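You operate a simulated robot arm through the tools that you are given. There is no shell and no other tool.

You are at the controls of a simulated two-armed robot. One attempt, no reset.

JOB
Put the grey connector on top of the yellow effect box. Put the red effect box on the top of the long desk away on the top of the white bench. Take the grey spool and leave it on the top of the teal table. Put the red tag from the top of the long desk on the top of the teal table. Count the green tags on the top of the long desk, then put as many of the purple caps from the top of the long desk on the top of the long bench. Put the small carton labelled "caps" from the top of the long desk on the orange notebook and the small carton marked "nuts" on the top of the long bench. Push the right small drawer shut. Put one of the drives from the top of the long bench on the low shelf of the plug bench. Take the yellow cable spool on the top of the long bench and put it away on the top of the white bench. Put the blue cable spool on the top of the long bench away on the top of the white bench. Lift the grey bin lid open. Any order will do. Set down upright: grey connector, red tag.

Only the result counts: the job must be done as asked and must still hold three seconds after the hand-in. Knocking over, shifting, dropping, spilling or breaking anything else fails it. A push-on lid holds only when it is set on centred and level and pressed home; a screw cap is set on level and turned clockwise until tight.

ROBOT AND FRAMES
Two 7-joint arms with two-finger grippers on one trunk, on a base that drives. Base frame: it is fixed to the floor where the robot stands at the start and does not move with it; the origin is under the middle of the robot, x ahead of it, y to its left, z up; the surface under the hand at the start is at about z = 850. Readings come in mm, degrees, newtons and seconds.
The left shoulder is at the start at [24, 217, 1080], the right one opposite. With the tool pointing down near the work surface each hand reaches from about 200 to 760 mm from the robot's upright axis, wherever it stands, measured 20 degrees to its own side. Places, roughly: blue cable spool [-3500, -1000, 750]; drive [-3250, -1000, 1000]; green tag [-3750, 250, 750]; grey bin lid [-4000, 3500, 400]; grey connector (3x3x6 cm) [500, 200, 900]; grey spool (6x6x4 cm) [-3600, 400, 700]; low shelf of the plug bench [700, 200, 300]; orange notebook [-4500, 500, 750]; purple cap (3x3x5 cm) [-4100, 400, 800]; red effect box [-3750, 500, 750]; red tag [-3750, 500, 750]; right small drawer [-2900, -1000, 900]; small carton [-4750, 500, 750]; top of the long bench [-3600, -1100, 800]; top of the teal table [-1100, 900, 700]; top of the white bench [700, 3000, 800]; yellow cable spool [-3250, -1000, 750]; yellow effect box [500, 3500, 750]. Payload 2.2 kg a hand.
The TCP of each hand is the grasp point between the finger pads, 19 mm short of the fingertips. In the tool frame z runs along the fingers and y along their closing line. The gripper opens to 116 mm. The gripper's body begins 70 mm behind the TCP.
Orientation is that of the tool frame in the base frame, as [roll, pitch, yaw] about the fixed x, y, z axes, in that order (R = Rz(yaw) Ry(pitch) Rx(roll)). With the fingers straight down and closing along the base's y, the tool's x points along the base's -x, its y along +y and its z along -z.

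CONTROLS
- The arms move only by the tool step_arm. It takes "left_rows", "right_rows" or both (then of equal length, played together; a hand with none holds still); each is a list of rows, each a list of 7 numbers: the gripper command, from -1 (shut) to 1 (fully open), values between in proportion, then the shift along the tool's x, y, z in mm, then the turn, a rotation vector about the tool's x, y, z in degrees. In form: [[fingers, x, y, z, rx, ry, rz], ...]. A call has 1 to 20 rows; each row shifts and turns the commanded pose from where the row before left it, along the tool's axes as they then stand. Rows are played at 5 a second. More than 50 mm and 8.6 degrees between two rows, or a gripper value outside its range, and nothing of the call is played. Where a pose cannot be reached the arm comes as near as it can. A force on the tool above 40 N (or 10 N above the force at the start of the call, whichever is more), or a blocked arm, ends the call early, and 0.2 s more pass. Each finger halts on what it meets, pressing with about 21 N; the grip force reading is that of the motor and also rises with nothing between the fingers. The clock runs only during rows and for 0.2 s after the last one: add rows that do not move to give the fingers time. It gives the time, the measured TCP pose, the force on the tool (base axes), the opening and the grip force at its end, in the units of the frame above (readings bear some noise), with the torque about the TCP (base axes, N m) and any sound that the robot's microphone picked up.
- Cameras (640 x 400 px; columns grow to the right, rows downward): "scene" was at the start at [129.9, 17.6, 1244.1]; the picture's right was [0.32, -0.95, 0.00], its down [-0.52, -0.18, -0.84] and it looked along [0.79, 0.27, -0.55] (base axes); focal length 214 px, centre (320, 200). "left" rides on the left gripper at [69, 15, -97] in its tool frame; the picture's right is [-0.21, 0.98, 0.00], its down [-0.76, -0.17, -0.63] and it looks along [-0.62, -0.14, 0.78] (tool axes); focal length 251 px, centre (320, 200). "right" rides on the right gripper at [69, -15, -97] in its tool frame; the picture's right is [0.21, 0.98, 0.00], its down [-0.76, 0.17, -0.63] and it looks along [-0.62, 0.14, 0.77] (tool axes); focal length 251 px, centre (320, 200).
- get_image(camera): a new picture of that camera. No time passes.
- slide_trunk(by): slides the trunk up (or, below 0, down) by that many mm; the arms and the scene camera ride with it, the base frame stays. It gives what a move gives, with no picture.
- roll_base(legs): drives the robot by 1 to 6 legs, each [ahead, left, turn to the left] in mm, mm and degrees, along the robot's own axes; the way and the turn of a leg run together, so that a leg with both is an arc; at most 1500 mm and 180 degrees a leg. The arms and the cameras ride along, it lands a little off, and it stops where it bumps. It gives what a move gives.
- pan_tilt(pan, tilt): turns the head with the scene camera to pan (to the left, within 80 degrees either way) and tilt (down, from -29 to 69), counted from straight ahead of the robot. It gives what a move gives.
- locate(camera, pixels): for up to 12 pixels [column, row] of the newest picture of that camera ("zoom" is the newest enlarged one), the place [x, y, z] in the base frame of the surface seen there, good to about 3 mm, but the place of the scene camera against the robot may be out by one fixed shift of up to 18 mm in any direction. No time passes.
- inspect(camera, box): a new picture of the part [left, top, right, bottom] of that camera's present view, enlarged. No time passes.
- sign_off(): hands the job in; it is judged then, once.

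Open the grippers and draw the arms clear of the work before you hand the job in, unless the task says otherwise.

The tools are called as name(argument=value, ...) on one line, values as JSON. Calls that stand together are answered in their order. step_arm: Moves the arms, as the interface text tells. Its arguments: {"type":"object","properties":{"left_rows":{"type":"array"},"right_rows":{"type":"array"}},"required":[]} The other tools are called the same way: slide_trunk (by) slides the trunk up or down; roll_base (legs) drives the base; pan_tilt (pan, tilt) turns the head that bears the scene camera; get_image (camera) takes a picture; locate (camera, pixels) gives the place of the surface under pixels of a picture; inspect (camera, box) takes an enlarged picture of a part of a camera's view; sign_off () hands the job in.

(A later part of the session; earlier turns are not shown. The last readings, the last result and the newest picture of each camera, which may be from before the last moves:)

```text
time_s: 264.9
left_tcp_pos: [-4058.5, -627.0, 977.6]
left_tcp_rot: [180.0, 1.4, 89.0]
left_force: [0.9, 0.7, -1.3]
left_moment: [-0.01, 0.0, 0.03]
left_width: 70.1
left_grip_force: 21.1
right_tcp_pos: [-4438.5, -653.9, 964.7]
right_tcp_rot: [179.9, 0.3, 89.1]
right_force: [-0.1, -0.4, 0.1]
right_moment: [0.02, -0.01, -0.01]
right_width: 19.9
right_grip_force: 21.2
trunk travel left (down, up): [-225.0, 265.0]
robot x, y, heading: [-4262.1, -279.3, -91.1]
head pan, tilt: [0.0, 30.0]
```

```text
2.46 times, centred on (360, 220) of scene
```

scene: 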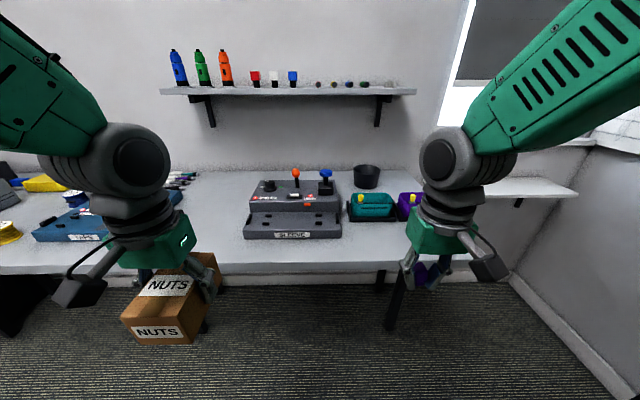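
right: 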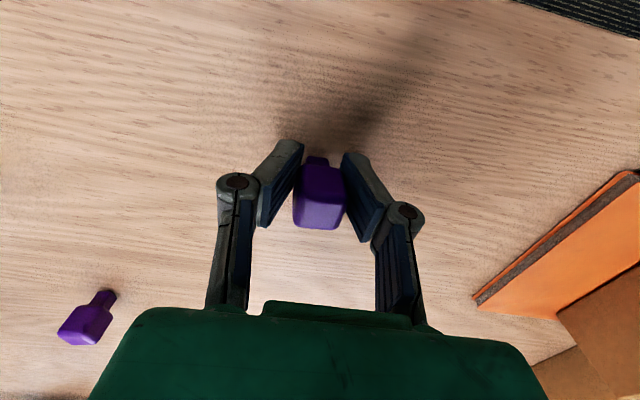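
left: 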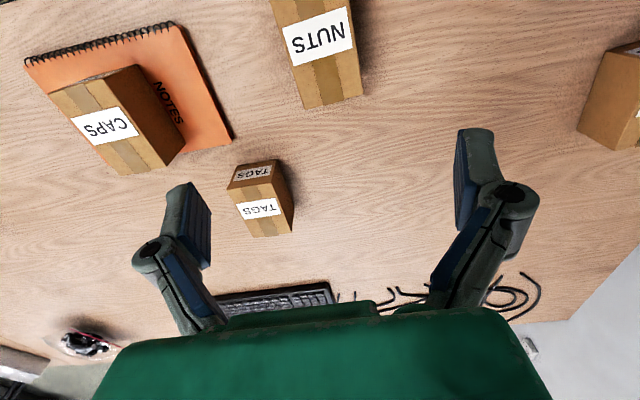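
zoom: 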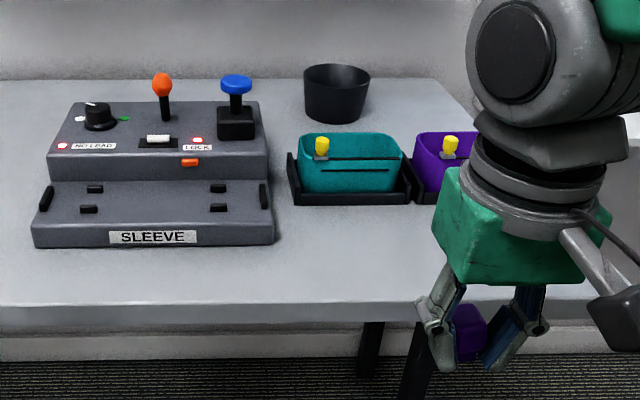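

There's free bench surface around (-3940, -960) for NUTS and around (-4400, -900) for the caps. I roll 150 mm ahead and carry both out over these spots.

roll_base(legs=[[150, 0, 1.1]])

step_arm(left_rows=[[-1, 0, 40, -15, 0, 0, 0], [-1, 0, 40, -15, 0, 0, 0], [-1, -20, 38, 0, 0, 0, 0], [-1, -40, 0, 0, 0, 0, 0], [-1, -40, 0, 0, 0, 0, 0], [-1, -40, 0, 0, 0, 0, 0], [-1, -40, 0, 0, 0, 0, 0], [-1, 0, 0, 0, 0, 0, 0]], right_rows=[[-1, -40, 13, 0, 0, 0, 0], [-1, -40, 13, 0, 0, 0, 0], [-1, -20, 12, 0, 0, 0, 0], [-1, 0, 0, 0, 0, 0, 0], [-1, 0, 0, 0, 0, 0, 0], [-1, 0, 0, 0, 0, 0, 0], [-1, 0, 0, 0, 0, 0, 0], [-1, 0, 0, 0, 0, 0, 0]])

get_image(camera="scene")

get_image(camera="left")

get_image(camera="right")

```text
time_s: 266.2
left_tcp_pos: [-4052.2, -775.0, 977.9]
left_tcp_rot: [-180.0, 1.4, 90.4]
left_force: [-0.2, 0.2, -1.4]
left_moment: [0.04, -0.03, 0.04]
left_width: 70.0
left_grip_force: 21.3
right_tcp_pos: [-4431.4, -809.0, 966.3]
right_tcp_rot: [179.9, 0.2, 90.4]
right_force: [0.4, -0.8, -0.2]
right_moment: [0.03, -0.01, 0.01]
right_width: 20.1
right_grip_force: 21.0
trunk travel left (down, up): [-225.0, 265.0]
robot x, y, heading: [-4262.6, -426.4, -89.7]
head pan, tilt: [0.0, 30.0]
```

```text
time_s: 268.0
left_tcp_pos: [-3937.8, -949.5, 1015.1]
left_tcp_rot: [179.7, 1.5, 90.3]
left_force: [0.7, -0.1, -0.6]
left_moment: [-0.04, -0.02, -0.01]
left_width: 69.8
left_grip_force: 20.7
right_tcp_pos: [-4397.8, -906.0, 968.7]
right_tcp_rot: [179.6, 0.4, 90.3]
right_force: [-0.5, -0.3, 0.8]
right_moment: [-0.03, -0.03, -0.01]
right_width: 20.1
right_grip_force: 21.3
trunk travel left (down, up): [-225.0, 265.0]
robot x, y, heading: [-4264.9, -426.9, -89.7]
head pan, tilt: [0.0, 30.0]
```

```text
taken
```

scene: 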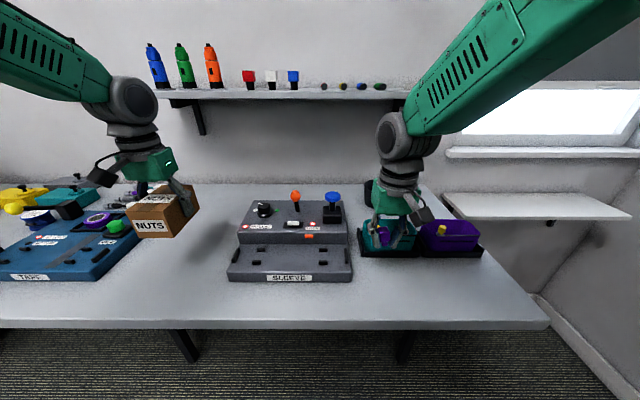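

```text
taken
```

left: 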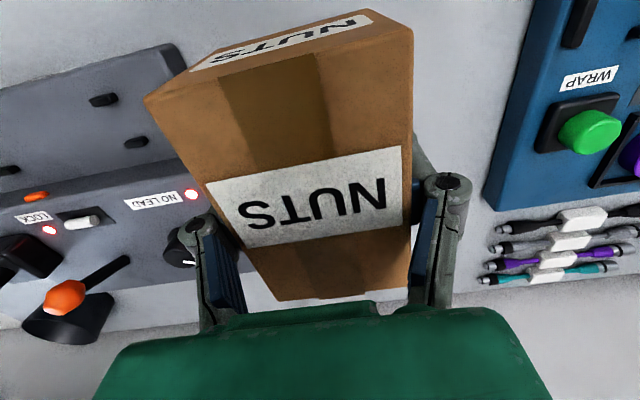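

```text
taken
```

right: 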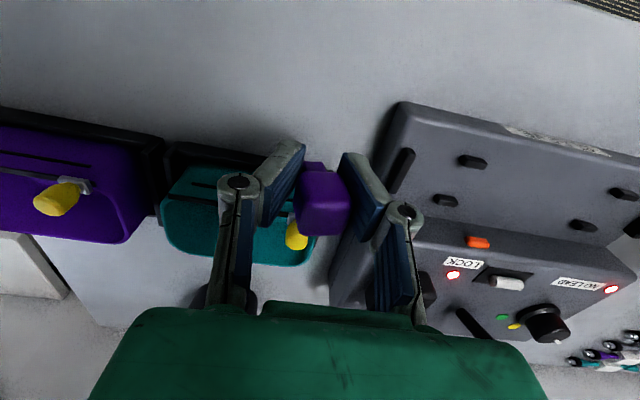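

I locate the neighbours' edges with the hand cameras.

locate(camera="left", pixels=[[180, 60], [175, 150], [490, 190], [525, 30], [470, 60], [150, 30], [440, 140], [500, 225]])

locate(camera="right", pixels=[[170, 150], [150, 150], [260, 160], [390, 110], [330, 100], [230, 120], [320, 185], [420, 60], [560, 20]])

```text
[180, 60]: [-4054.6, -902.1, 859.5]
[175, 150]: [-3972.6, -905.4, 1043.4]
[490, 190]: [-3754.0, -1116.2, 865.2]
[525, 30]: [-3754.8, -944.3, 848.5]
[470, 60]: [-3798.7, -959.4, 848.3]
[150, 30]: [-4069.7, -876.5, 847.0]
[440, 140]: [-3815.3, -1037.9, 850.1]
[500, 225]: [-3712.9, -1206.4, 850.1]
```

```text
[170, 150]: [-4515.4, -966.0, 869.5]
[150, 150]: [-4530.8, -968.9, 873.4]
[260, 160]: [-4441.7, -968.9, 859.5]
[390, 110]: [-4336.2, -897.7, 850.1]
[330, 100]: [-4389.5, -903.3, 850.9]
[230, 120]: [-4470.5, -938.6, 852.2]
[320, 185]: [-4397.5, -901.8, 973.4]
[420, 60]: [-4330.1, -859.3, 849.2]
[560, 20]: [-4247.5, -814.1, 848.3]
```

Bench z≈850; both spots are clear of neighbours. I lower both objects to a few mm above the bench.

step_arm(left_rows=[[-1, 0, 0, 40, 0, 0, 0], [-1, 0, 0, 40, 0, 0, 0], [-1, 0, 0, 25, 0, 0, 0], [-1, 0, 0, 15, 0, 0, 0], [-1, 0, 0, 5, 0, 0, 0], [-1, 0, 0, 0, 0, 0, 0]], right_rows=[[-1, 10, -18, 20, 0, 0, 0], [-1, 0, 0, 25, 0, 0, 0], [-1, 0, 0, 20, 0, 0, 0], [-1, 0, 0, 12, 0, 0, 0], [-1, 0, 0, 5, 0, 0, 0], [-1, 0, 0, 0, 0, 0, 0]])

```text
time_s: 269.4
left_tcp_pos: [-3929.5, -952.1, 887.6]
left_tcp_rot: [-179.8, 1.5, 90.4]
left_force: [0.3, -0.2, -1.2]
left_moment: [0.0, 0.02, -0.02]
left_width: 69.8
left_grip_force: 20.9
right_tcp_pos: [-4407.1, -897.8, 886.0]
right_tcp_rot: [-179.9, 0.2, 90.4]
right_force: [-0.4, 0.5, -0.6]
right_moment: [0.01, 0.01, 0.0]
right_width: 19.6
right_grip_force: 21.1
trunk travel left (down, up): [-225.0, 265.0]
robot x, y, heading: [-4261.6, -426.2, -89.8]
head pan, tilt: [0.0, 30.0]
```

step_arm(left_rows=[[-1, 0, 0, 2, 0, 0, 0], [-1, 0, 0, 1, 0, 0, 0], [-1, 0, 0, 0, 0, 0, 0]], right_rows=[[-1, 0, 0, 3, 0, 0, 0], [-1, 0, 0, 2, 0, 0, 0], [-1, 0, 0, 0, 0, 0, 0]])

inspect(camera="scene", box=[350, 180, 490, 290])

```text
time_s: 270.2
left_tcp_pos: [-3935.5, -953.1, 884.4]
left_tcp_rot: [180.0, 1.6, 90.3]
left_force: [-3.6, -0.6, 9.5]
left_moment: [0.65, 0.11, 0.2]
left_width: 70.2
left_grip_force: 21.6
right_tcp_pos: [-4411.6, -896.9, 879.4]
right_tcp_rot: [179.9, 0.3, 90.4]
right_force: [0.2, 0.0, 0.1]
right_moment: [0.0, -0.01, -0.01]
right_width: 20.1
right_grip_force: 21.1
trunk travel left (down, up): [-225.0, 265.0]
robot x, y, heading: [-4264.7, -430.1, -90.1]
head pan, tilt: [0.0, 30.0]
```

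```text
3.64 times, centred on (420, 235) of scene
```

zoom: 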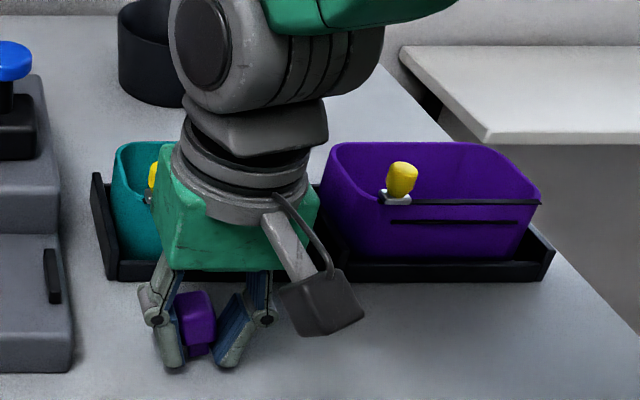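

NUTS touches the bench (9.5 N). I release it, and lower the cap by a few more millimetres.

step_arm(left_rows=[[0.3, 0, 0, 0, 0, 0, 0], [0.5, 0, 0, 0, 0, 0, 0], [0.6, 0, 0, 0, 0, 0, 0], [0.6, 0, 0, -30, 0, 0, 0], [0.6, 0, 0, -45, 0, 0, 0], [0.6, 0, 0, -45, 0, 0, 0]], right_rows=[[-1, 0, 0, 1, 0, 0, 0], [-1, 0, 0, 0, 0, 0, 0], [-1, 0, 0, 0, 0, 0, 0], [-1, 0, 0, 0, 0, 0, 0], [-1, 0, 0, 0, 0, 0, 0], [-1, 0, 0, 0, 0, 0, 0]])

get_image(camera="left")

```text
time_s: 271.6
left_tcp_pos: [-3934.0, -949.8, 1005.2]
left_tcp_rot: [-180.0, 1.5, 90.4]
left_force: [-0.4, 0.2, 0.4]
left_moment: [-0.03, -0.03, 0.02]
left_width: 93.1
left_grip_force: 0.0
right_tcp_pos: [-4410.5, -897.2, 880.0]
right_tcp_rot: [179.9, 0.2, 90.3]
right_force: [-0.1, -0.6, -0.9]
right_moment: [-0.01, 0.04, 0.01]
right_width: 19.8
right_grip_force: 20.7
trunk travel left (down, up): [-225.0, 265.0]
robot x, y, heading: [-4264.6, -427.7, -90.1]
head pan, tilt: [0.0, 30.0]
```

```text
taken
```

left: 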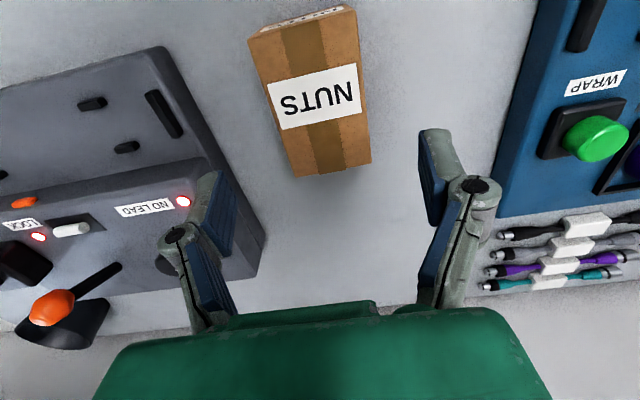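

NUTS stands on the bench. Now I lower the cap to contact.

step_arm(right_rows=[[-1, 0, 0, 1.5, 0, 0, 0], [-1, 0, 0, 1.5, 0, 0, 0], [-1, 0, 0, 0, 0, 0, 0]])

get_image(camera="right")

```text
time_s: 272.4
left_tcp_pos: [-3933.1, -949.8, 1003.8]
left_tcp_rot: [180.0, 1.5, 90.5]
left_force: [1.6, -0.4, -0.5]
left_moment: [-0.02, -0.01, 0.04]
left_width: 93.1
left_grip_force: 0.2
right_tcp_pos: [-4409.8, -897.7, 875.9]
right_tcp_rot: [-180.0, 0.2, 90.4]
right_force: [-0.9, 0.0, 0.4]
right_moment: [-0.01, 0.02, 0.0]
right_width: 19.9
right_grip_force: 20.9
trunk travel left (down, up): [-225.0, 265.0]
robot x, y, heading: [-4260.1, -430.8, -89.7]
head pan, tilt: [0.0, 30.0]
```

```text
taken
```

right: 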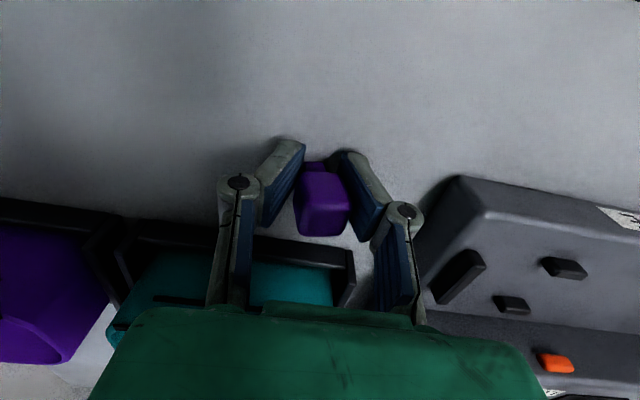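

No contact yet; fingertips at ~857. I go down 3 mm more in small steps.

step_arm(right_rows=[[-1, 0, 0, 1, 0, 0, 0], [-1, 0, 0, 1, 0, 0, 0], [-1, 0, 0, 1, 0, 0, 0], [-1, 0, 0, 0, 0, 0, 0]])

```text
time_s: 273.4
left_tcp_pos: [-3933.9, -949.5, 1004.6]
left_tcp_rot: [180.0, 1.5, 90.3]
left_force: [0.3, 0.7, 0.0]
left_moment: [0.0, 0.03, 0.02]
left_width: 92.9
left_grip_force: 0.1
right_tcp_pos: [-4410.8, -898.6, 873.8]
right_tcp_rot: [179.9, 0.3, 90.2]
right_force: [-4.2, -1.8, 12.2]
right_moment: [-0.15, 0.07, -0.04]
right_width: 18.7
right_grip_force: 21.1
trunk travel left (down, up): [-225.0, 265.0]
robot x, y, heading: [-4265.9, -429.7, -89.6]
head pan, tilt: [0.0, 30.0]
```

Contact (12 N). I release the cap gently and rise.

step_arm(right_rows=[[-0.6, 0, 0, 0, 0, 0, 0], [-0.45, 0, 0, 0, 0, 0, 0], [-0.3, 0, 0, 0, 0, 0, 0], [-0.1, 0, 0, 0, 0, 0, 0], [-0.1, 0, 0, -20, 0, 0, 0], [-0.1, 0, 0, -45, 0, 0, 0], [-0.1, 0, 0, -45, 0, 0, 0]])

get_image(camera="right")

inspect(camera="scene", box=[350, 180, 490, 290])

```text
time_s: 275.0
left_tcp_pos: [-3931.8, -949.8, 1004.1]
left_tcp_rot: [180.0, 1.6, 90.4]
left_force: [-0.2, 0.8, -0.7]
left_moment: [-0.01, 0.06, -0.02]
left_width: 92.8
left_grip_force: 0.0
right_tcp_pos: [-4410.1, -895.4, 982.0]
right_tcp_rot: [179.9, 0.3, 90.5]
right_force: [0.0, 0.0, -0.4]
right_moment: [-0.01, -0.02, 0.0]
right_width: 52.2
right_grip_force: 0.1
trunk travel left (down, up): [-225.0, 265.0]
robot x, y, heading: [-4261.0, -428.4, -89.5]
head pan, tilt: [0.0, 30.0]
```

```text
taken
```

right: 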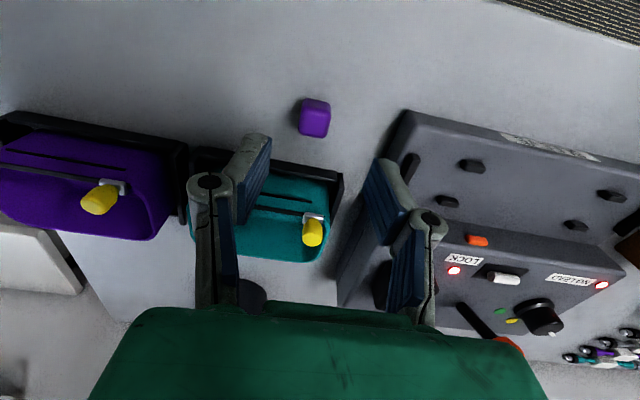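

```text
3.64 times, centred on (420, 235) of scene
```

zoom: 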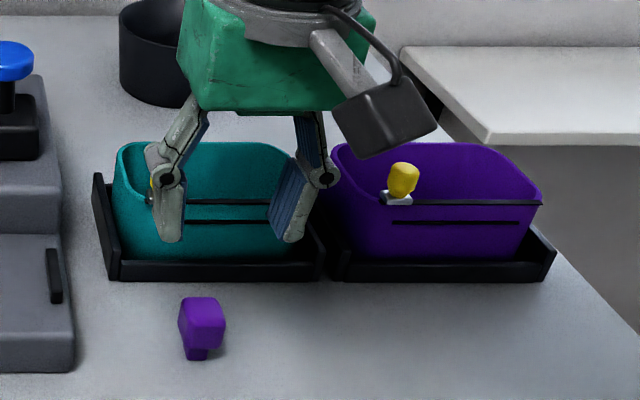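

The first cap stands on the bench. I draw the hands in and turn back to the desk for the second one.

step_arm(right_rows=[[0, 40, 0, -25, 0, 0, 0], [0, 40, 0, -25, 0, 0, 0], [0, 40, 0, -25, 0, 0, 0], [0, 40, 0, 0, 0, 0, 0], [0, 40, -10, 0, 0, 0, 0]], left_rows=[[0.6, 40, -20, -15, 0, 0, 0], [0.6, 40, -20, -15, 0, 0, 0], [0.6, 40, -20, -15, 0, 0, 0], [0.3, 40, -20, 0, 0, 0, 0], [0, 40, -20, 0, 0, 0, 0]])

roll_base(legs=[[-150, 0, 0], [0, 0, 180]])

pan_tilt(pan=0, tilt=40)

get_image(camera="scene")

```text
time_s: 276.2
left_tcp_pos: [-4031.6, -749.8, 1044.8]
left_tcp_rot: [-179.8, 1.6, 90.3]
left_force: [0.1, 0.6, 0.3]
left_moment: [-0.04, 0.02, 0.01]
left_width: 57.9
left_grip_force: 0.0
right_tcp_pos: [-4419.0, -694.2, 1058.3]
right_tcp_rot: [-179.9, 0.4, 90.4]
right_force: [-0.1, -0.5, -0.6]
right_moment: [-0.03, 0.03, 0.0]
right_width: 58.0
right_grip_force: 0.0
trunk travel left (down, up): [-225.0, 265.0]
robot x, y, heading: [-4262.1, -429.1, -89.9]
head pan, tilt: [0.0, 30.0]
```

```text
time_s: 284.9
left_tcp_pos: [-4486.5, 45.4, 1045.9]
left_tcp_rot: [-180.0, 1.5, -90.4]
left_force: [-0.2, -0.5, 0.0]
left_moment: [-0.04, 0.01, 0.02]
left_width: 58.1
left_grip_force: 0.1
right_tcp_pos: [-4098.7, -14.9, 1057.2]
right_tcp_rot: [179.8, 0.3, -90.4]
right_force: [0.1, -0.1, 0.5]
right_moment: [-0.05, 0.0, 0.01]
right_width: 58.1
right_grip_force: 0.2
trunk travel left (down, up): [-225.0, 265.0]
robot x, y, heading: [-4262.6, -282.2, 89.3]
head pan, tilt: [0.0, 30.0]
```

```text
time_s: 285.6
left_tcp_pos: [-4487.4, 44.8, 1046.1]
left_tcp_rot: [179.9, 1.6, -90.4]
left_force: [0.3, 0.6, 0.3]
left_moment: [-0.02, 0.02, -0.01]
left_width: 58.0
left_grip_force: 0.1
right_tcp_pos: [-4099.6, -16.0, 1057.5]
right_tcp_rot: [179.9, 0.2, -90.4]
right_force: [0.1, 0.3, 0.5]
right_moment: [-0.03, 0.01, -0.03]
right_width: 58.3
right_grip_force: 0.0
trunk travel left (down, up): [-225.0, 265.0]
robot x, y, heading: [-4258.3, -282.4, 89.2]
head pan, tilt: [0.0, 40.0]
```

```text
taken
```

scene: 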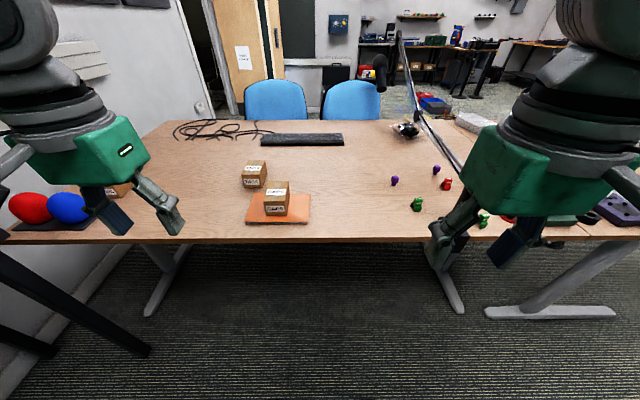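

I locate the remaining caps, the red tag, tags, and the mic post/boom.

locate(camera="scene", pixels=[[395, 180], [436, 169], [447, 184], [417, 204], [485, 221], [460, 160], [430, 128], [405, 80], [380, 75], [412, 108]])

inspect(camera="scene", box=[340, 20, 500, 180])

```text
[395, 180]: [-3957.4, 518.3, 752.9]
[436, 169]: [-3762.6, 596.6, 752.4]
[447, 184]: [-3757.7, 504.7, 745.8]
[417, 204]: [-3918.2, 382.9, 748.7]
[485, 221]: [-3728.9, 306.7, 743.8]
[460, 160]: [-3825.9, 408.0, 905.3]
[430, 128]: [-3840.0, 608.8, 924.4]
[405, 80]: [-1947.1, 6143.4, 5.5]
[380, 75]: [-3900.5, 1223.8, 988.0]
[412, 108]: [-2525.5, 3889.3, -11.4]
```

```text
2.50 times, centred on (420, 100) of scene
```

zoom: 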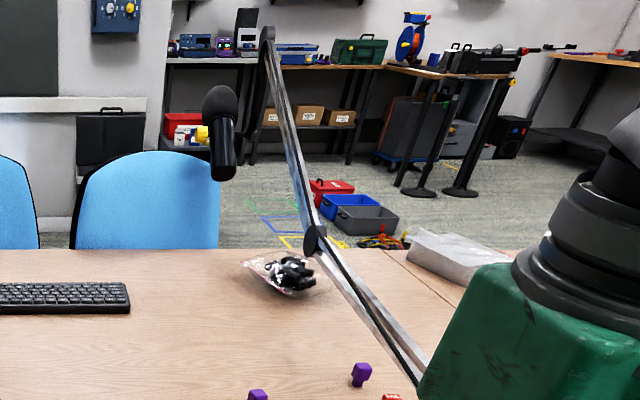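

Scene-camera shift is about (0,+14,+11) in the base frame. I go to stand at x≈-3800, y≈-100, with the boom between my hands: left for the cap at (-3957, 530), right for the red effect box.

roll_base(legs=[[170, -458, 0.8]])

get_image(camera="scene")

```text
time_s: 288.5
left_tcp_pos: [-4052.7, 210.6, 1042.2]
left_tcp_rot: [-179.3, 1.6, -89.4]
left_force: [-0.7, -0.4, -0.1]
left_moment: [0.01, -0.08, -0.01]
left_width: 58.2
left_grip_force: 0.0
right_tcp_pos: [-3664.2, 155.9, 1059.4]
right_tcp_rot: [-179.3, 0.4, -89.4]
right_force: [0.2, 0.6, 0.1]
right_moment: [0.02, -0.03, 0.04]
right_width: 57.9
right_grip_force: 0.0
trunk travel left (down, up): [-225.0, 265.0]
robot x, y, heading: [-3809.8, -108.2, 90.3]
head pan, tilt: [0.0, 40.0]
```

```text
taken
```

scene: 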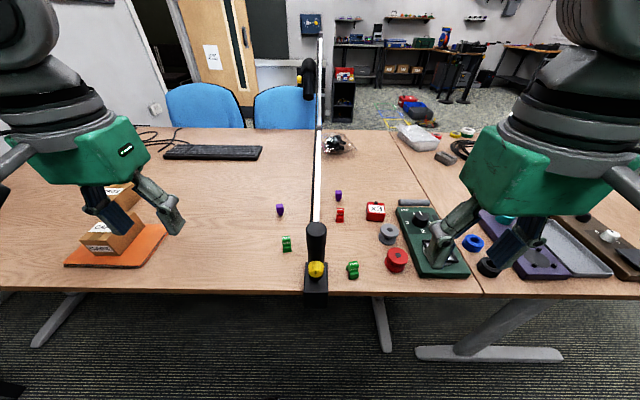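

I bring the left hand above the cap at (280,210) and locate the red box, spool, and tag with the scene camera.

step_arm(left_rows=[[0, -43, -14, 0, 0, 0, 0], [0, -43, -14, 0, 0, 0, 0], [0, -43, -14, 0, 0, 0, 0], [0, -43, -14, 0, 0, 0, 0], [0, -43, -14, 20, 0, 0, 0], [0, -43, -14, 20, 0, 0, 0], [0, 0, 0, 45, 0, 0, 0], [0, 0, 0, 0, 0, 0, 0], [0, 0, 0, 0, 0, 0, 0], [0, 0, 0, 0, 0, 0, 0], [0, 0, 0, 0, 0, 0, 0], [0, 0, 0, 0, 0, 0, 0], [0, 0, 0, 0, 0, 0, 0], [0, 0, 0, 0, 0, 0, 0], [0, 0, 0, 0, 0, 0, 0]])

get_image(camera="left")

locate(camera="scene", pixels=[[375, 210], [387, 233], [340, 215], [338, 195], [396, 258], [316, 240], [316, 290], [318, 200], [413, 240], [375, 203]])

```text
time_s: 291.7
left_tcp_pos: [-3959.1, 468.6, 967.6]
left_tcp_rot: [-180.0, 1.7, -89.4]
left_force: [-0.8, 1.3, -0.3]
left_moment: [0.0, -0.01, -0.03]
left_width: 57.8
left_grip_force: 0.1
right_tcp_pos: [-3651.9, 154.7, 1056.5]
right_tcp_rot: [180.0, 0.3, -89.3]
right_force: [-0.2, 0.4, 0.2]
right_moment: [0.01, -0.03, 0.0]
right_width: 58.0
right_grip_force: 0.1
trunk travel left (down, up): [-225.0, 265.0]
robot x, y, heading: [-3810.6, -110.6, 90.5]
head pan, tilt: [0.0, 40.0]
```

```text
taken
```

left: 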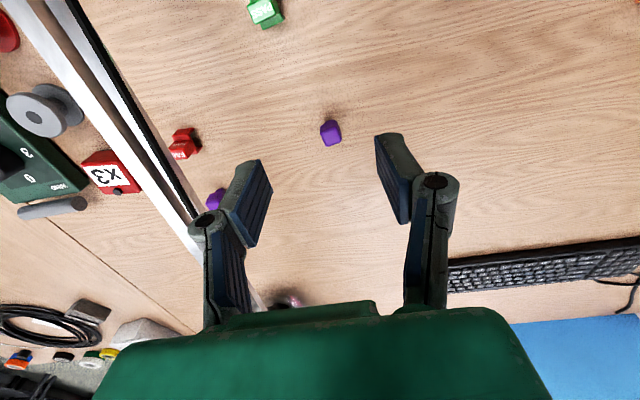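

```text
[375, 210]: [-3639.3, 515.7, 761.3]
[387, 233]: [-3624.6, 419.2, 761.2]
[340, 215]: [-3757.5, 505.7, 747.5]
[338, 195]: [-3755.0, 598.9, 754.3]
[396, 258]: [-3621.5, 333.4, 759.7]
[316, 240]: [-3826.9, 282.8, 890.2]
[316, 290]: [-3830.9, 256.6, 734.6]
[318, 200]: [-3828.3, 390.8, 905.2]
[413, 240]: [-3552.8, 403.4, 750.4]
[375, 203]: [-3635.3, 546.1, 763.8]
```

I locate the cap in the left picture at (330,132).

locate(camera="left", pixels=[[331, 137], [331, 132], [324, 134], [338, 134], [330, 123], [100, 60], [140, 120]])

inspect(camera="left", box=[290, 95, 370, 165])

```text
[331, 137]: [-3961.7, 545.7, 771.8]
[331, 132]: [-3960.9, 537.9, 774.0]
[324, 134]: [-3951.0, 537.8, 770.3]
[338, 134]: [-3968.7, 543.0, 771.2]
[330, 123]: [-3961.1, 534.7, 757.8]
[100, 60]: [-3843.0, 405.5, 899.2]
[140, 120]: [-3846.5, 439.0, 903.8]
```

```text
5.71 times, centred on (330, 130) of left
```

zoom: 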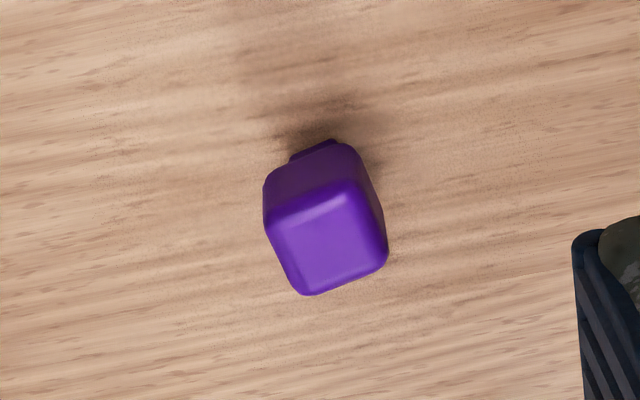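

The cap head is at about (-3961, 542). I go down and grip it.

step_arm(left_rows=[[0, -37, 1, 0, 0, 0, 0], [0, -36, 0, 0, 0, 0, 0], [0, 0, 0, 45, 0, 0, 0], [0, 0, 0, 45, 0, 0, 0], [0, 0, 0, 45, 0, 0, 0], [0, 0, 0, 40, 0, 0, 0], [0, 0, 0, 24, 0, 0, 0], [0, 0, 0, 10, 0, 0, 0], [0, 0, 0, 0, 0, 0, 0], [-0.4, 0, 0, 0, 0, 0, 0], [-1, 0, 0, 0, 0, 0, 0], [-1, 0, 0, 0, 0, 0, 0]])

get_image(camera="left")

```text
time_s: 294.3
left_tcp_pos: [-3958.6, 548.9, 761.4]
left_tcp_rot: [179.9, 1.7, -89.4]
left_force: [0.5, -0.2, -0.1]
left_moment: [-0.01, 0.02, 0.0]
left_width: 22.2
left_grip_force: 20.9
right_tcp_pos: [-3650.5, 155.5, 1056.6]
right_tcp_rot: [180.0, 0.4, -89.3]
right_force: [0.4, -0.6, -1.1]
right_moment: [0.02, -0.01, 0.01]
right_width: 57.9
right_grip_force: 0.1
trunk travel left (down, up): [-225.0, 265.0]
robot x, y, heading: [-3812.3, -106.5, 90.4]
head pan, tilt: [0.0, 40.0]
```

```text
taken
```

left: 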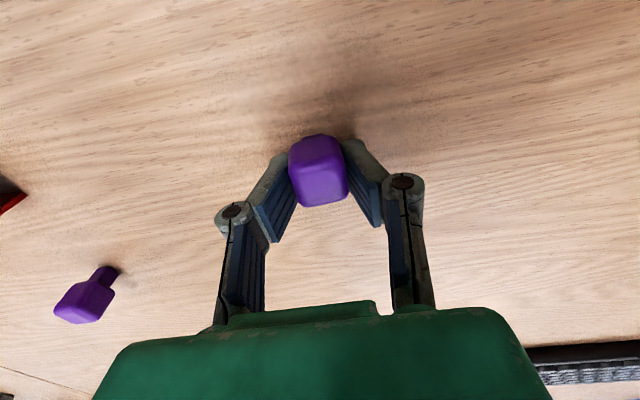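

The second cap is held. I lift it and draw it in, while the right hand moves above the red effect box.

step_arm(left_rows=[[-1, 0, 0, -25, 0, 0, 0], [-1, 0, 0, -45, 0, 0, 0], [-1, 0, 0, -45, 0, 0, 0], [-1, 0, 0, -45, 0, 0, 0], [-1, 0, 0, -45, 0, 0, 0], [-1, 40, 20, 0, 0, 0, 0], [-1, 40, 20, 0, 0, 0, 0], [-1, 40, 20, 0, 0, 0, 0], [-1, 40, 0, 0, 0, 0, 0], [-1, 40, 0, 0, 0, 0, 0], [-1, 40, 0, 0, 0, 0, 0], [-1, 40, 0, 0, 0, 0, 0]], right_rows=[[0.6, -45, -2, 0, 0, 0, 0], [0.6, -45, -2, 0, 0, 0, 0], [0.6, -45, -2, 0, 0, 0, 0], [0.6, -45, -2, 0, 0, 0, 0], [0.6, -45, -2, 0, 0, 0, 0], [0.6, -45, 0, 0, 0, 0, 0], [0.6, -45, 0, 0, 0, 0, 0], [0.6, 0, 0, 40, 0, 0, 0], [0.6, 0, 0, 40, 0, 0, 0], [0.6, 0, 0, 20, 0, 0, 0], [0.6, 0, 0, 0, 0, 0, 0], [0.6, 0, 0, 0, 0, 0, 0]])

get_image(camera="right")

```text
time_s: 296.9
left_tcp_pos: [-4016.9, 261.7, 958.9]
left_tcp_rot: [180.0, 1.6, -89.4]
left_force: [-0.7, 0.6, -0.4]
left_moment: [-0.01, -0.01, -0.03]
left_width: 21.4
left_grip_force: 21.0
right_tcp_pos: [-3643.9, 472.0, 960.0]
right_tcp_rot: [179.9, 0.6, -89.4]
right_force: [0.0, -0.5, 0.4]
right_moment: [0.01, 0.03, -0.03]
right_width: 92.7
right_grip_force: 0.1
trunk travel left (down, up): [-225.0, 265.0]
robot x, y, heading: [-3806.5, -111.8, 90.1]
head pan, tilt: [0.0, 40.0]
```

```text
taken
```

right: 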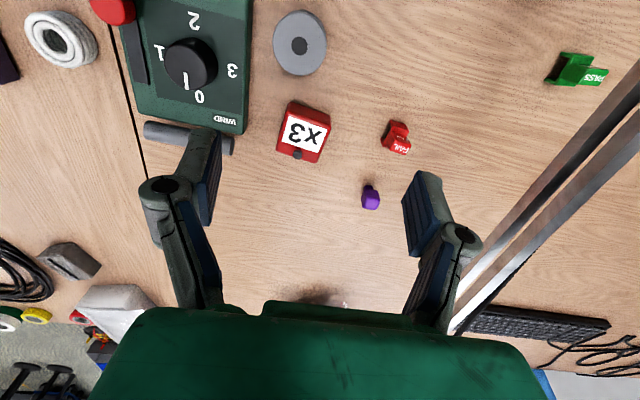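

Red box X3 at (302,132), grey spool (300,43), red tag (397,138). I locate their corners.

locate(camera="right", pixels=[[290, 108], [328, 118], [316, 158], [280, 148], [304, 132], [297, 155], [300, 45], [395, 148], [400, 138], [370, 198], [205, 138], [245, 125]])

inspect(camera="right", box=[260, 80, 440, 220])

```text
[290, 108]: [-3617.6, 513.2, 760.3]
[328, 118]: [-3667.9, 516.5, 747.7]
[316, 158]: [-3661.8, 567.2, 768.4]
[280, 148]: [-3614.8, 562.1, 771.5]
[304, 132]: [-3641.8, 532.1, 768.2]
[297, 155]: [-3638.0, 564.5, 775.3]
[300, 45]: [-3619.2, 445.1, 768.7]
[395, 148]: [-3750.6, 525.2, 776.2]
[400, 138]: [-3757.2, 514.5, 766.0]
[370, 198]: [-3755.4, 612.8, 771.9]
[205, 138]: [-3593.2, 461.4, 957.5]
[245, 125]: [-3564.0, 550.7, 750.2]
```

```text
2.86 times, centred on (350, 150) of right
```

zoom: 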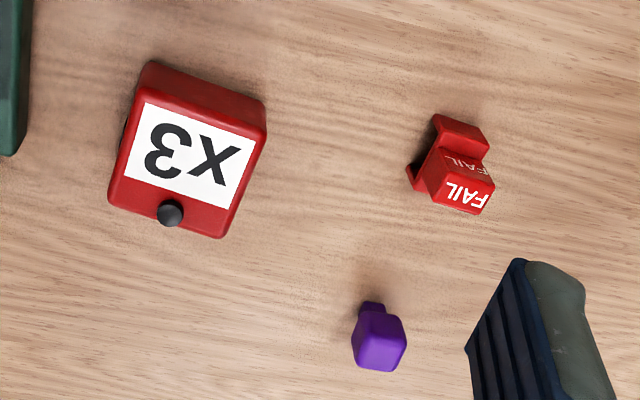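

The red box is centred at about (-3641, 540), top z≈771, aligned with the desk. I go down and grip it across x.

step_arm(right_rows=[[0.6, -34, -2, 0, 0, 0, 0], [0.6, -34, -1, 0, 0, 0, 0], [0.6, 0, 0, 45, 0, 0, 0], [0.6, 0, 0, 45, 0, 0, 0], [0.6, 0, 0, 45, 0, 0, 0], [0.6, 0, 0, 40, 0, 0, 0], [0.6, 0, 0, 22, 0, 0, 0], [0.6, 0, 0, 10, 0, 0, 0], [0.6, 0, 0, 0, 0, 0, 0], [0.2, 0, 0, 0, 0, 0, 0], [-0.2, 0, 0, 0, 0, 0, 0], [-1, 0, 0, 0, 0, 0, 0], [-1, 0, 0, 0, 0, 0, 0]])

get_image(camera="right")

```text
time_s: 299.7
left_tcp_pos: [-4016.8, 262.5, 957.3]
left_tcp_rot: [180.0, 1.6, -89.5]
left_force: [-0.3, -0.1, 0.8]
left_moment: [0.02, 0.01, -0.03]
left_width: 20.8
left_grip_force: 21.1
right_tcp_pos: [-3642.2, 541.1, 753.4]
right_tcp_rot: [179.9, 0.5, -89.3]
right_force: [0.1, 0.6, 1.1]
right_moment: [0.04, -0.01, 0.01]
right_width: 59.1
right_grip_force: 21.5
trunk travel left (down, up): [-225.0, 265.0]
robot x, y, heading: [-3809.8, -106.8, 90.1]
head pan, tilt: [0.0, 40.0]
```

```text
taken
```

right: 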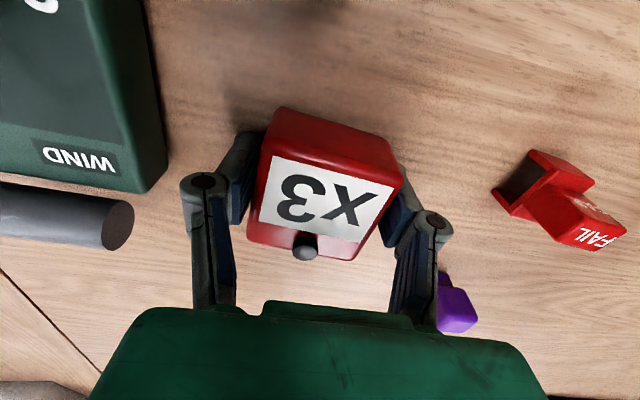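

The red box is held (59 mm). I lift, draw in, and drive toward the yellow spool's part of the bench.

step_arm(right_rows=[[-1, 0, 0, -25, 0, 0, 0], [-1, 0, 0, -45, 0, 0, 0], [-1, 0, 0, -45, 0, 0, 0], [-1, 0, 0, -45, 0, 0, 0], [-1, 0, 0, -45, 0, 0, 0], [-1, 45, 0, 0, 0, 0, 0], [-1, 45, 0, 0, 0, 0, 0], [-1, 45, 0, 0, 0, 0, 0], [-1, 45, 0, 0, 0, 0, 0], [-1, 45, -5, 0, 0, 0, 0], [-1, 45, -10, 0, 0, 0, 0], [-1, 0, 0, 0, 0, 0, 0]])

roll_base(legs=[[-200, 0, 0], [0, 0, -90], [470, 0, 0], [0, 0, -90]])

get_image(camera="scene")

```text
time_s: 302.3
left_tcp_pos: [-4016.1, 264.5, 957.3]
left_tcp_rot: [180.0, 1.4, -89.4]
left_force: [-0.1, -0.5, -0.7]
left_moment: [0.0, 0.01, -0.01]
left_width: 20.3
left_grip_force: 21.2
right_tcp_pos: [-3623.7, 270.2, 955.7]
right_tcp_rot: [179.9, 0.3, -89.3]
right_force: [0.0, 0.6, -1.1]
right_moment: [-0.03, 0.0, 0.01]
right_width: 58.1
right_grip_force: 20.9
trunk travel left (down, up): [-225.0, 265.0]
robot x, y, heading: [-3808.5, -111.7, 90.2]
head pan, tilt: [0.0, 40.0]
```

```text
time_s: 314.0
left_tcp_pos: [-3138.6, -688.6, 959.5]
left_tcp_rot: [179.9, 1.6, 89.4]
left_force: [0.2, 0.6, 0.1]
left_moment: [0.02, -0.02, -0.01]
left_width: 19.9
left_grip_force: 21.2
right_tcp_pos: [-3532.0, -687.6, 954.5]
right_tcp_rot: [179.9, 0.5, 89.4]
right_force: [0.8, -0.1, -1.5]
right_moment: [0.05, 0.01, 0.04]
right_width: 57.1
right_grip_force: 21.0
trunk travel left (down, up): [-225.0, 265.0]
robot x, y, heading: [-3336.5, -307.8, -90.9]
head pan, tilt: [0.0, 40.0]
```

```text
taken
```

scene: 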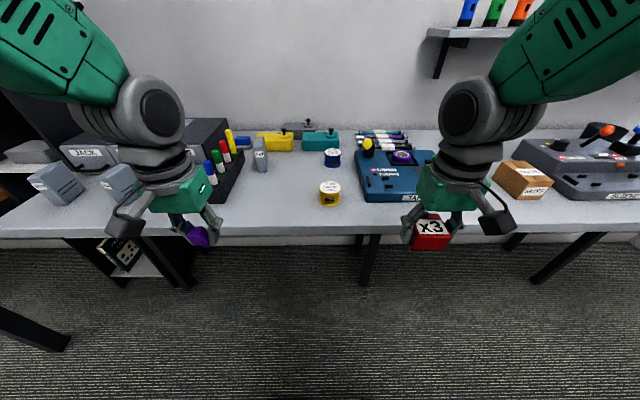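

Yellow spool at (329,193), blue at (332,157). A free spot for the cap is near (280,205). I locate these.

locate(camera="scene", pixels=[[280, 205], [329, 187], [329, 200], [318, 195], [341, 195], [332, 152], [332, 162], [330, 228], [255, 165], [240, 180], [360, 180], [215, 197]])

inspect(camera="scene", box=[230, 120, 440, 240])

```text
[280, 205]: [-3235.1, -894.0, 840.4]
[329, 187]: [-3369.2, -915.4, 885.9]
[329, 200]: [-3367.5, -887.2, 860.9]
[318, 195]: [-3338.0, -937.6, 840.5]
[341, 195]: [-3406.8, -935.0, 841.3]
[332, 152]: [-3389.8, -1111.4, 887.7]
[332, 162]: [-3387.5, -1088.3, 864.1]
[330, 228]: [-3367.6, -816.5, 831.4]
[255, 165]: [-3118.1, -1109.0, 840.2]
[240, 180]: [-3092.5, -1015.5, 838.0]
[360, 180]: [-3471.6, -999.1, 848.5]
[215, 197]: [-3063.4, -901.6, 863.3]
```

```text
3.05 times, centred on (335, 180) of scene
```

zoom: 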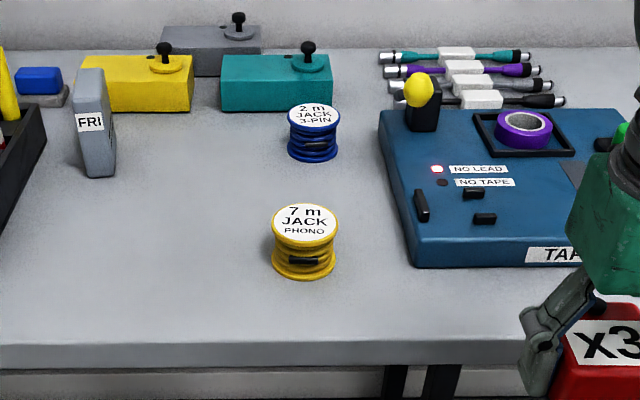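

I place the second cap at about (-3220, -900): moving the left hand there and down.

step_arm(left_rows=[[-1, -42, -16, 0, 0, 0, 0], [-1, -42, -16, 0, 0, 0, 0], [-1, -42, -16, 0, 0, 0, 0], [-1, -42, -16, 0, 0, 0, 0], [-1, -42, -16, 0, 0, 0, 0], [-1, 0, 0, 40, 0, 0, 0], [-1, 0, 0, 28, 0, 0, 0], [-1, 0, 0, 5, 0, 0, 0], [-1, 0, 0, 0, 0, 0, 0]])

get_image(camera="left")

```text
time_s: 316.0
left_tcp_pos: [-3221.4, -899.2, 891.6]
left_tcp_rot: [180.0, 1.7, 89.4]
left_force: [-0.1, -0.5, 0.6]
left_moment: [0.04, 0.0, -0.03]
left_width: 19.7
left_grip_force: 21.2
right_tcp_pos: [-3532.7, -685.6, 955.2]
right_tcp_rot: [179.9, 0.5, 89.4]
right_force: [-0.7, -0.4, -1.2]
right_moment: [0.03, 0.0, 0.0]
right_width: 56.9
right_grip_force: 20.5
trunk travel left (down, up): [-225.0, 265.0]
robot x, y, heading: [-3340.0, -309.6, -90.9]
head pan, tilt: [0.0, 40.0]
```

```text
taken
```

left: 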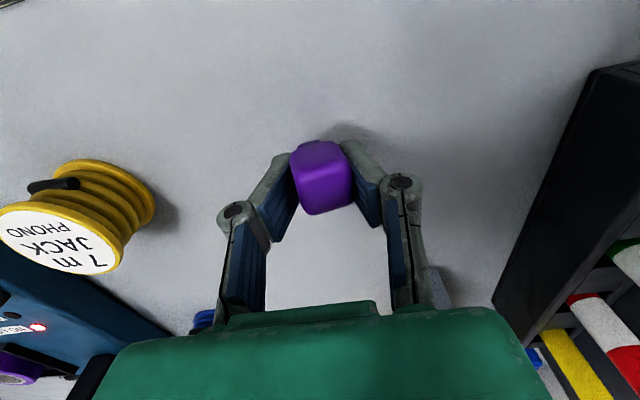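

step_arm(left_rows=[[-1, 0, 0, 5, 0, 0, 0], [-1, 0, 0, 3, 0, 0, 0], [-1, 0, 0, 2, 0, 0, 0], [-1, 0, 0, 0, 0, 0, 0]])

```text
time_s: 317.0
left_tcp_pos: [-3221.3, -899.7, 881.1]
left_tcp_rot: [-180.0, 1.7, 89.4]
left_force: [0.7, 0.0, -0.1]
left_moment: [0.0, 0.03, -0.03]
left_width: 20.1
left_grip_force: 21.5
right_tcp_pos: [-3532.4, -685.8, 955.8]
right_tcp_rot: [179.9, 0.6, 89.4]
right_force: [0.5, -0.1, -2.1]
right_moment: [0.03, 0.01, -0.01]
right_width: 57.4
right_grip_force: 21.2
trunk travel left (down, up): [-225.0, 265.0]
robot x, y, heading: [-3337.6, -313.3, -90.6]
head pan, tilt: [0.0, 40.0]
```

No contact yet (z 881). I continue in 1 mm steps.

step_arm(left_rows=[[-1, 0, 0, 1.5, 0, 0, 0], [-1, 0, 0, 1.5, 0, 0, 0], [-1, 0, 0, 1, 0, 0, 0], [-1, 0, 0, 0, 0, 0, 0]])

```text
time_s: 318.0
left_tcp_pos: [-3221.2, -898.3, 878.7]
left_tcp_rot: [179.8, 1.6, 89.5]
left_force: [0.0, -0.1, -0.3]
left_moment: [-0.02, 0.01, -0.01]
left_width: 20.1
left_grip_force: 20.9
right_tcp_pos: [-3531.2, -684.8, 956.0]
right_tcp_rot: [-179.9, 0.5, 89.5]
right_force: [0.3, 1.2, -1.4]
right_moment: [0.01, -0.05, 0.0]
right_width: 57.5
right_grip_force: 21.0
trunk travel left (down, up): [-225.0, 265.0]
robot x, y, heading: [-3337.9, -309.9, -90.7]
head pan, tilt: [0.0, 40.0]
```

step_arm(left_rows=[[-1, 0, 0, 1.5, 0, 0, 0], [-1, 0, 0, 1.5, 0, 0, 0], [-1, 0, 0, 0, 0, 0, 0]])

```text
time_s: 318.8
left_tcp_pos: [-3221.7, -899.0, 875.8]
left_tcp_rot: [-179.9, 1.8, 89.4]
left_force: [0.2, -0.2, 5.1]
left_moment: [0.05, -0.07, 0.01]
left_width: 20.0
left_grip_force: 21.0
right_tcp_pos: [-3532.8, -684.4, 955.7]
right_tcp_rot: [179.9, 0.5, 89.3]
right_force: [0.9, 0.0, -1.8]
right_moment: [0.03, 0.0, -0.02]
right_width: 57.2
right_grip_force: 21.5
trunk travel left (down, up): [-225.0, 265.0]
robot x, y, heading: [-3335.6, -308.7, -90.4]
head pan, tilt: [0.0, 40.0]
```

Contact. I release, rise, and move toward the yellow spool.

step_arm(left_rows=[[-0.55, 0, 0, 0, 0, 0, 0], [-0.4, 0, 0, 0, 0, 0, 0], [-0.2, 0, 0, 0, 0, 0, 0], [-0.1, 0, 0, -20, 0, 0, 0], [0, 0, 0, -45, 0, 0, 0], [0.3, 0, 0, -45, 0, 0, 0], [0.5, 20, -35, 0, 0, 0, 0], [0.5, 20, -35, 0, 0, 0, 0], [0.5, 20, -35, 0, 0, 0, 0], [0.5, 0, 0, 0, 0, 0, 0]])

get_image(camera="left")

inspect(camera="scene", box=[230, 120, 440, 240])

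```text
time_s: 321.0
left_tcp_pos: [-3310.4, -841.3, 991.0]
left_tcp_rot: [-177.8, 1.5, 91.5]
left_force: [-0.6, -0.6, 0.1]
left_moment: [0.02, -0.01, -0.03]
left_width: 87.0
left_grip_force: 0.0
right_tcp_pos: [-3530.8, -685.1, 957.5]
right_tcp_rot: [179.9, 0.4, 89.3]
right_force: [-0.2, 0.0, -1.0]
right_moment: [-0.04, 0.03, -0.02]
right_width: 57.5
right_grip_force: 21.3
trunk travel left (down, up): [-225.0, 265.0]
robot x, y, heading: [-3336.5, -313.2, -91.0]
head pan, tilt: [0.0, 40.0]
```

```text
taken
```

left: 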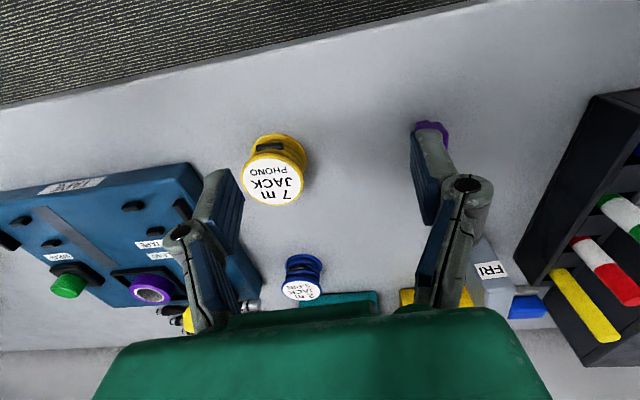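

```text
3.05 times, centred on (335, 180) of scene
```

zoom: 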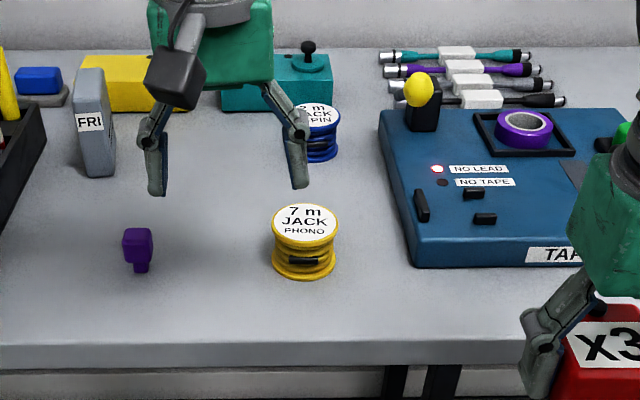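

Cap 2 stands on the bench. The left arm is cramped so far right, so I turn the base 15° right to put the yellow spool on the left hand's side.

roll_base(legs=[[0, 0, -16]])

step_arm(left_rows=[[0.5, 0, 0, 0, 0, 0, 0], [0.5, 0, 0, 0, 0, 0, 0]])

get_image(camera="left")

```text
time_s: 322.3
left_tcp_pos: [-3461.1, -827.5, 995.3]
left_tcp_rot: [-177.6, 1.9, 75.1]
left_force: [0.6, 0.1, 1.5]
left_moment: [0.03, 0.03, -0.02]
left_width: 87.2
left_grip_force: 0.1
right_tcp_pos: [-3625.8, -618.0, 957.0]
right_tcp_rot: [-180.0, 0.5, 73.3]
right_force: [-0.2, 0.3, -1.2]
right_moment: [0.02, -0.04, 0.02]
right_width: 57.1
right_grip_force: 21.3
trunk travel left (down, up): [-225.0, 265.0]
robot x, y, heading: [-3332.5, -309.2, -106.9]
head pan, tilt: [0.0, 40.0]
```

```text
time_s: 322.9
left_tcp_pos: [-3460.7, -824.8, 997.8]
left_tcp_rot: [-177.6, 2.1, 75.3]
left_force: [-1.1, -0.7, -0.4]
left_moment: [-0.03, -0.02, 0.04]
left_width: 87.2
left_grip_force: 0.0
right_tcp_pos: [-3626.7, -615.8, 957.0]
right_tcp_rot: [179.9, 0.7, 73.4]
right_force: [-0.7, 0.3, -0.9]
right_moment: [0.01, 0.0, -0.03]
right_width: 57.1
right_grip_force: 21.4
trunk travel left (down, up): [-225.0, 265.0]
robot x, y, heading: [-3338.8, -309.2, -107.0]
head pan, tilt: [0.0, 40.0]
```

```text
taken
```

left: 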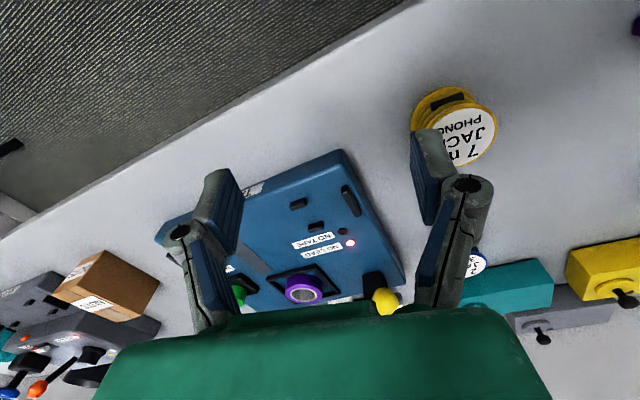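

I move the left hand over toward the spool (tool y +100) and look again.

step_arm(left_rows=[[0.5, 0, 45, 0, 0, 0, 0], [0.5, 0, 45, 0, 0, 0, 0], [0.5, 0, 15, 0, 0, 0, 0], [0.5, 0, 0, 0, 0, 0, 0], [0.5, 0, 0, 0, 0, 0, 0]])

get_image(camera="left")

```text
time_s: 324.1
left_tcp_pos: [-3362.0, -851.3, 994.1]
left_tcp_rot: [-177.8, 2.0, 75.1]
left_force: [0.3, 0.8, -0.1]
left_moment: [0.0, 0.04, 0.01]
left_width: 86.9
left_grip_force: 0.1
right_tcp_pos: [-3626.5, -614.6, 956.4]
right_tcp_rot: [179.9, 0.6, 73.4]
right_force: [-1.0, -0.4, -1.7]
right_moment: [0.04, -0.04, -0.03]
right_width: 57.1
right_grip_force: 20.9
trunk travel left (down, up): [-225.0, 265.0]
robot x, y, heading: [-3337.9, -310.7, -106.8]
head pan, tilt: [0.0, 40.0]
```

```text
taken
```

left: 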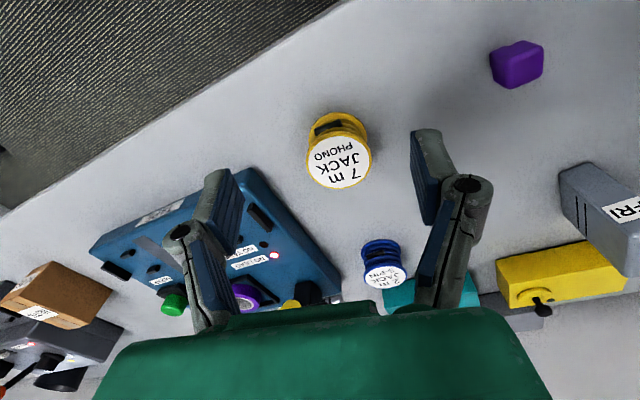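

I locate the yellow spool, and level the tool (about 2° off).

locate(camera="left", pixels=[[338, 162], [310, 162], [370, 160], [335, 188], [342, 138], [338, 118], [308, 130], [368, 135]])

step_arm(left_rows=[[0.5, 0, 0, 0, -2.2, 2.0, 0], [0.5, 0, 0, 0, 0, 0, 0]])

```text
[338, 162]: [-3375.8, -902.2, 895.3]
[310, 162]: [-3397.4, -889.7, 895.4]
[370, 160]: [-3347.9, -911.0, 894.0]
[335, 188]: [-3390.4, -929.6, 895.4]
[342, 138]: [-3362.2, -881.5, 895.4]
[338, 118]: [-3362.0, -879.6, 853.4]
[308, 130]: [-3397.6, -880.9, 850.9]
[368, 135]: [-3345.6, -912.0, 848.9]
```

```text
time_s: 324.7
left_tcp_pos: [-3360.2, -850.7, 994.0]
left_tcp_rot: [-179.9, -0.1, 75.0]
left_force: [-0.5, 1.0, -0.1]
left_moment: [-0.02, -0.01, 0.0]
left_width: 87.0
left_grip_force: 0.0
right_tcp_pos: [-3626.1, -615.7, 957.7]
right_tcp_rot: [-180.0, 0.7, 73.4]
right_force: [-0.7, -0.2, -2.3]
right_moment: [-0.01, -0.01, 0.03]
right_width: 57.2
right_grip_force: 21.1
trunk travel left (down, up): [-225.0, 265.0]
robot x, y, heading: [-3336.7, -309.4, -107.1]
head pan, tilt: [0.0, 40.0]
```

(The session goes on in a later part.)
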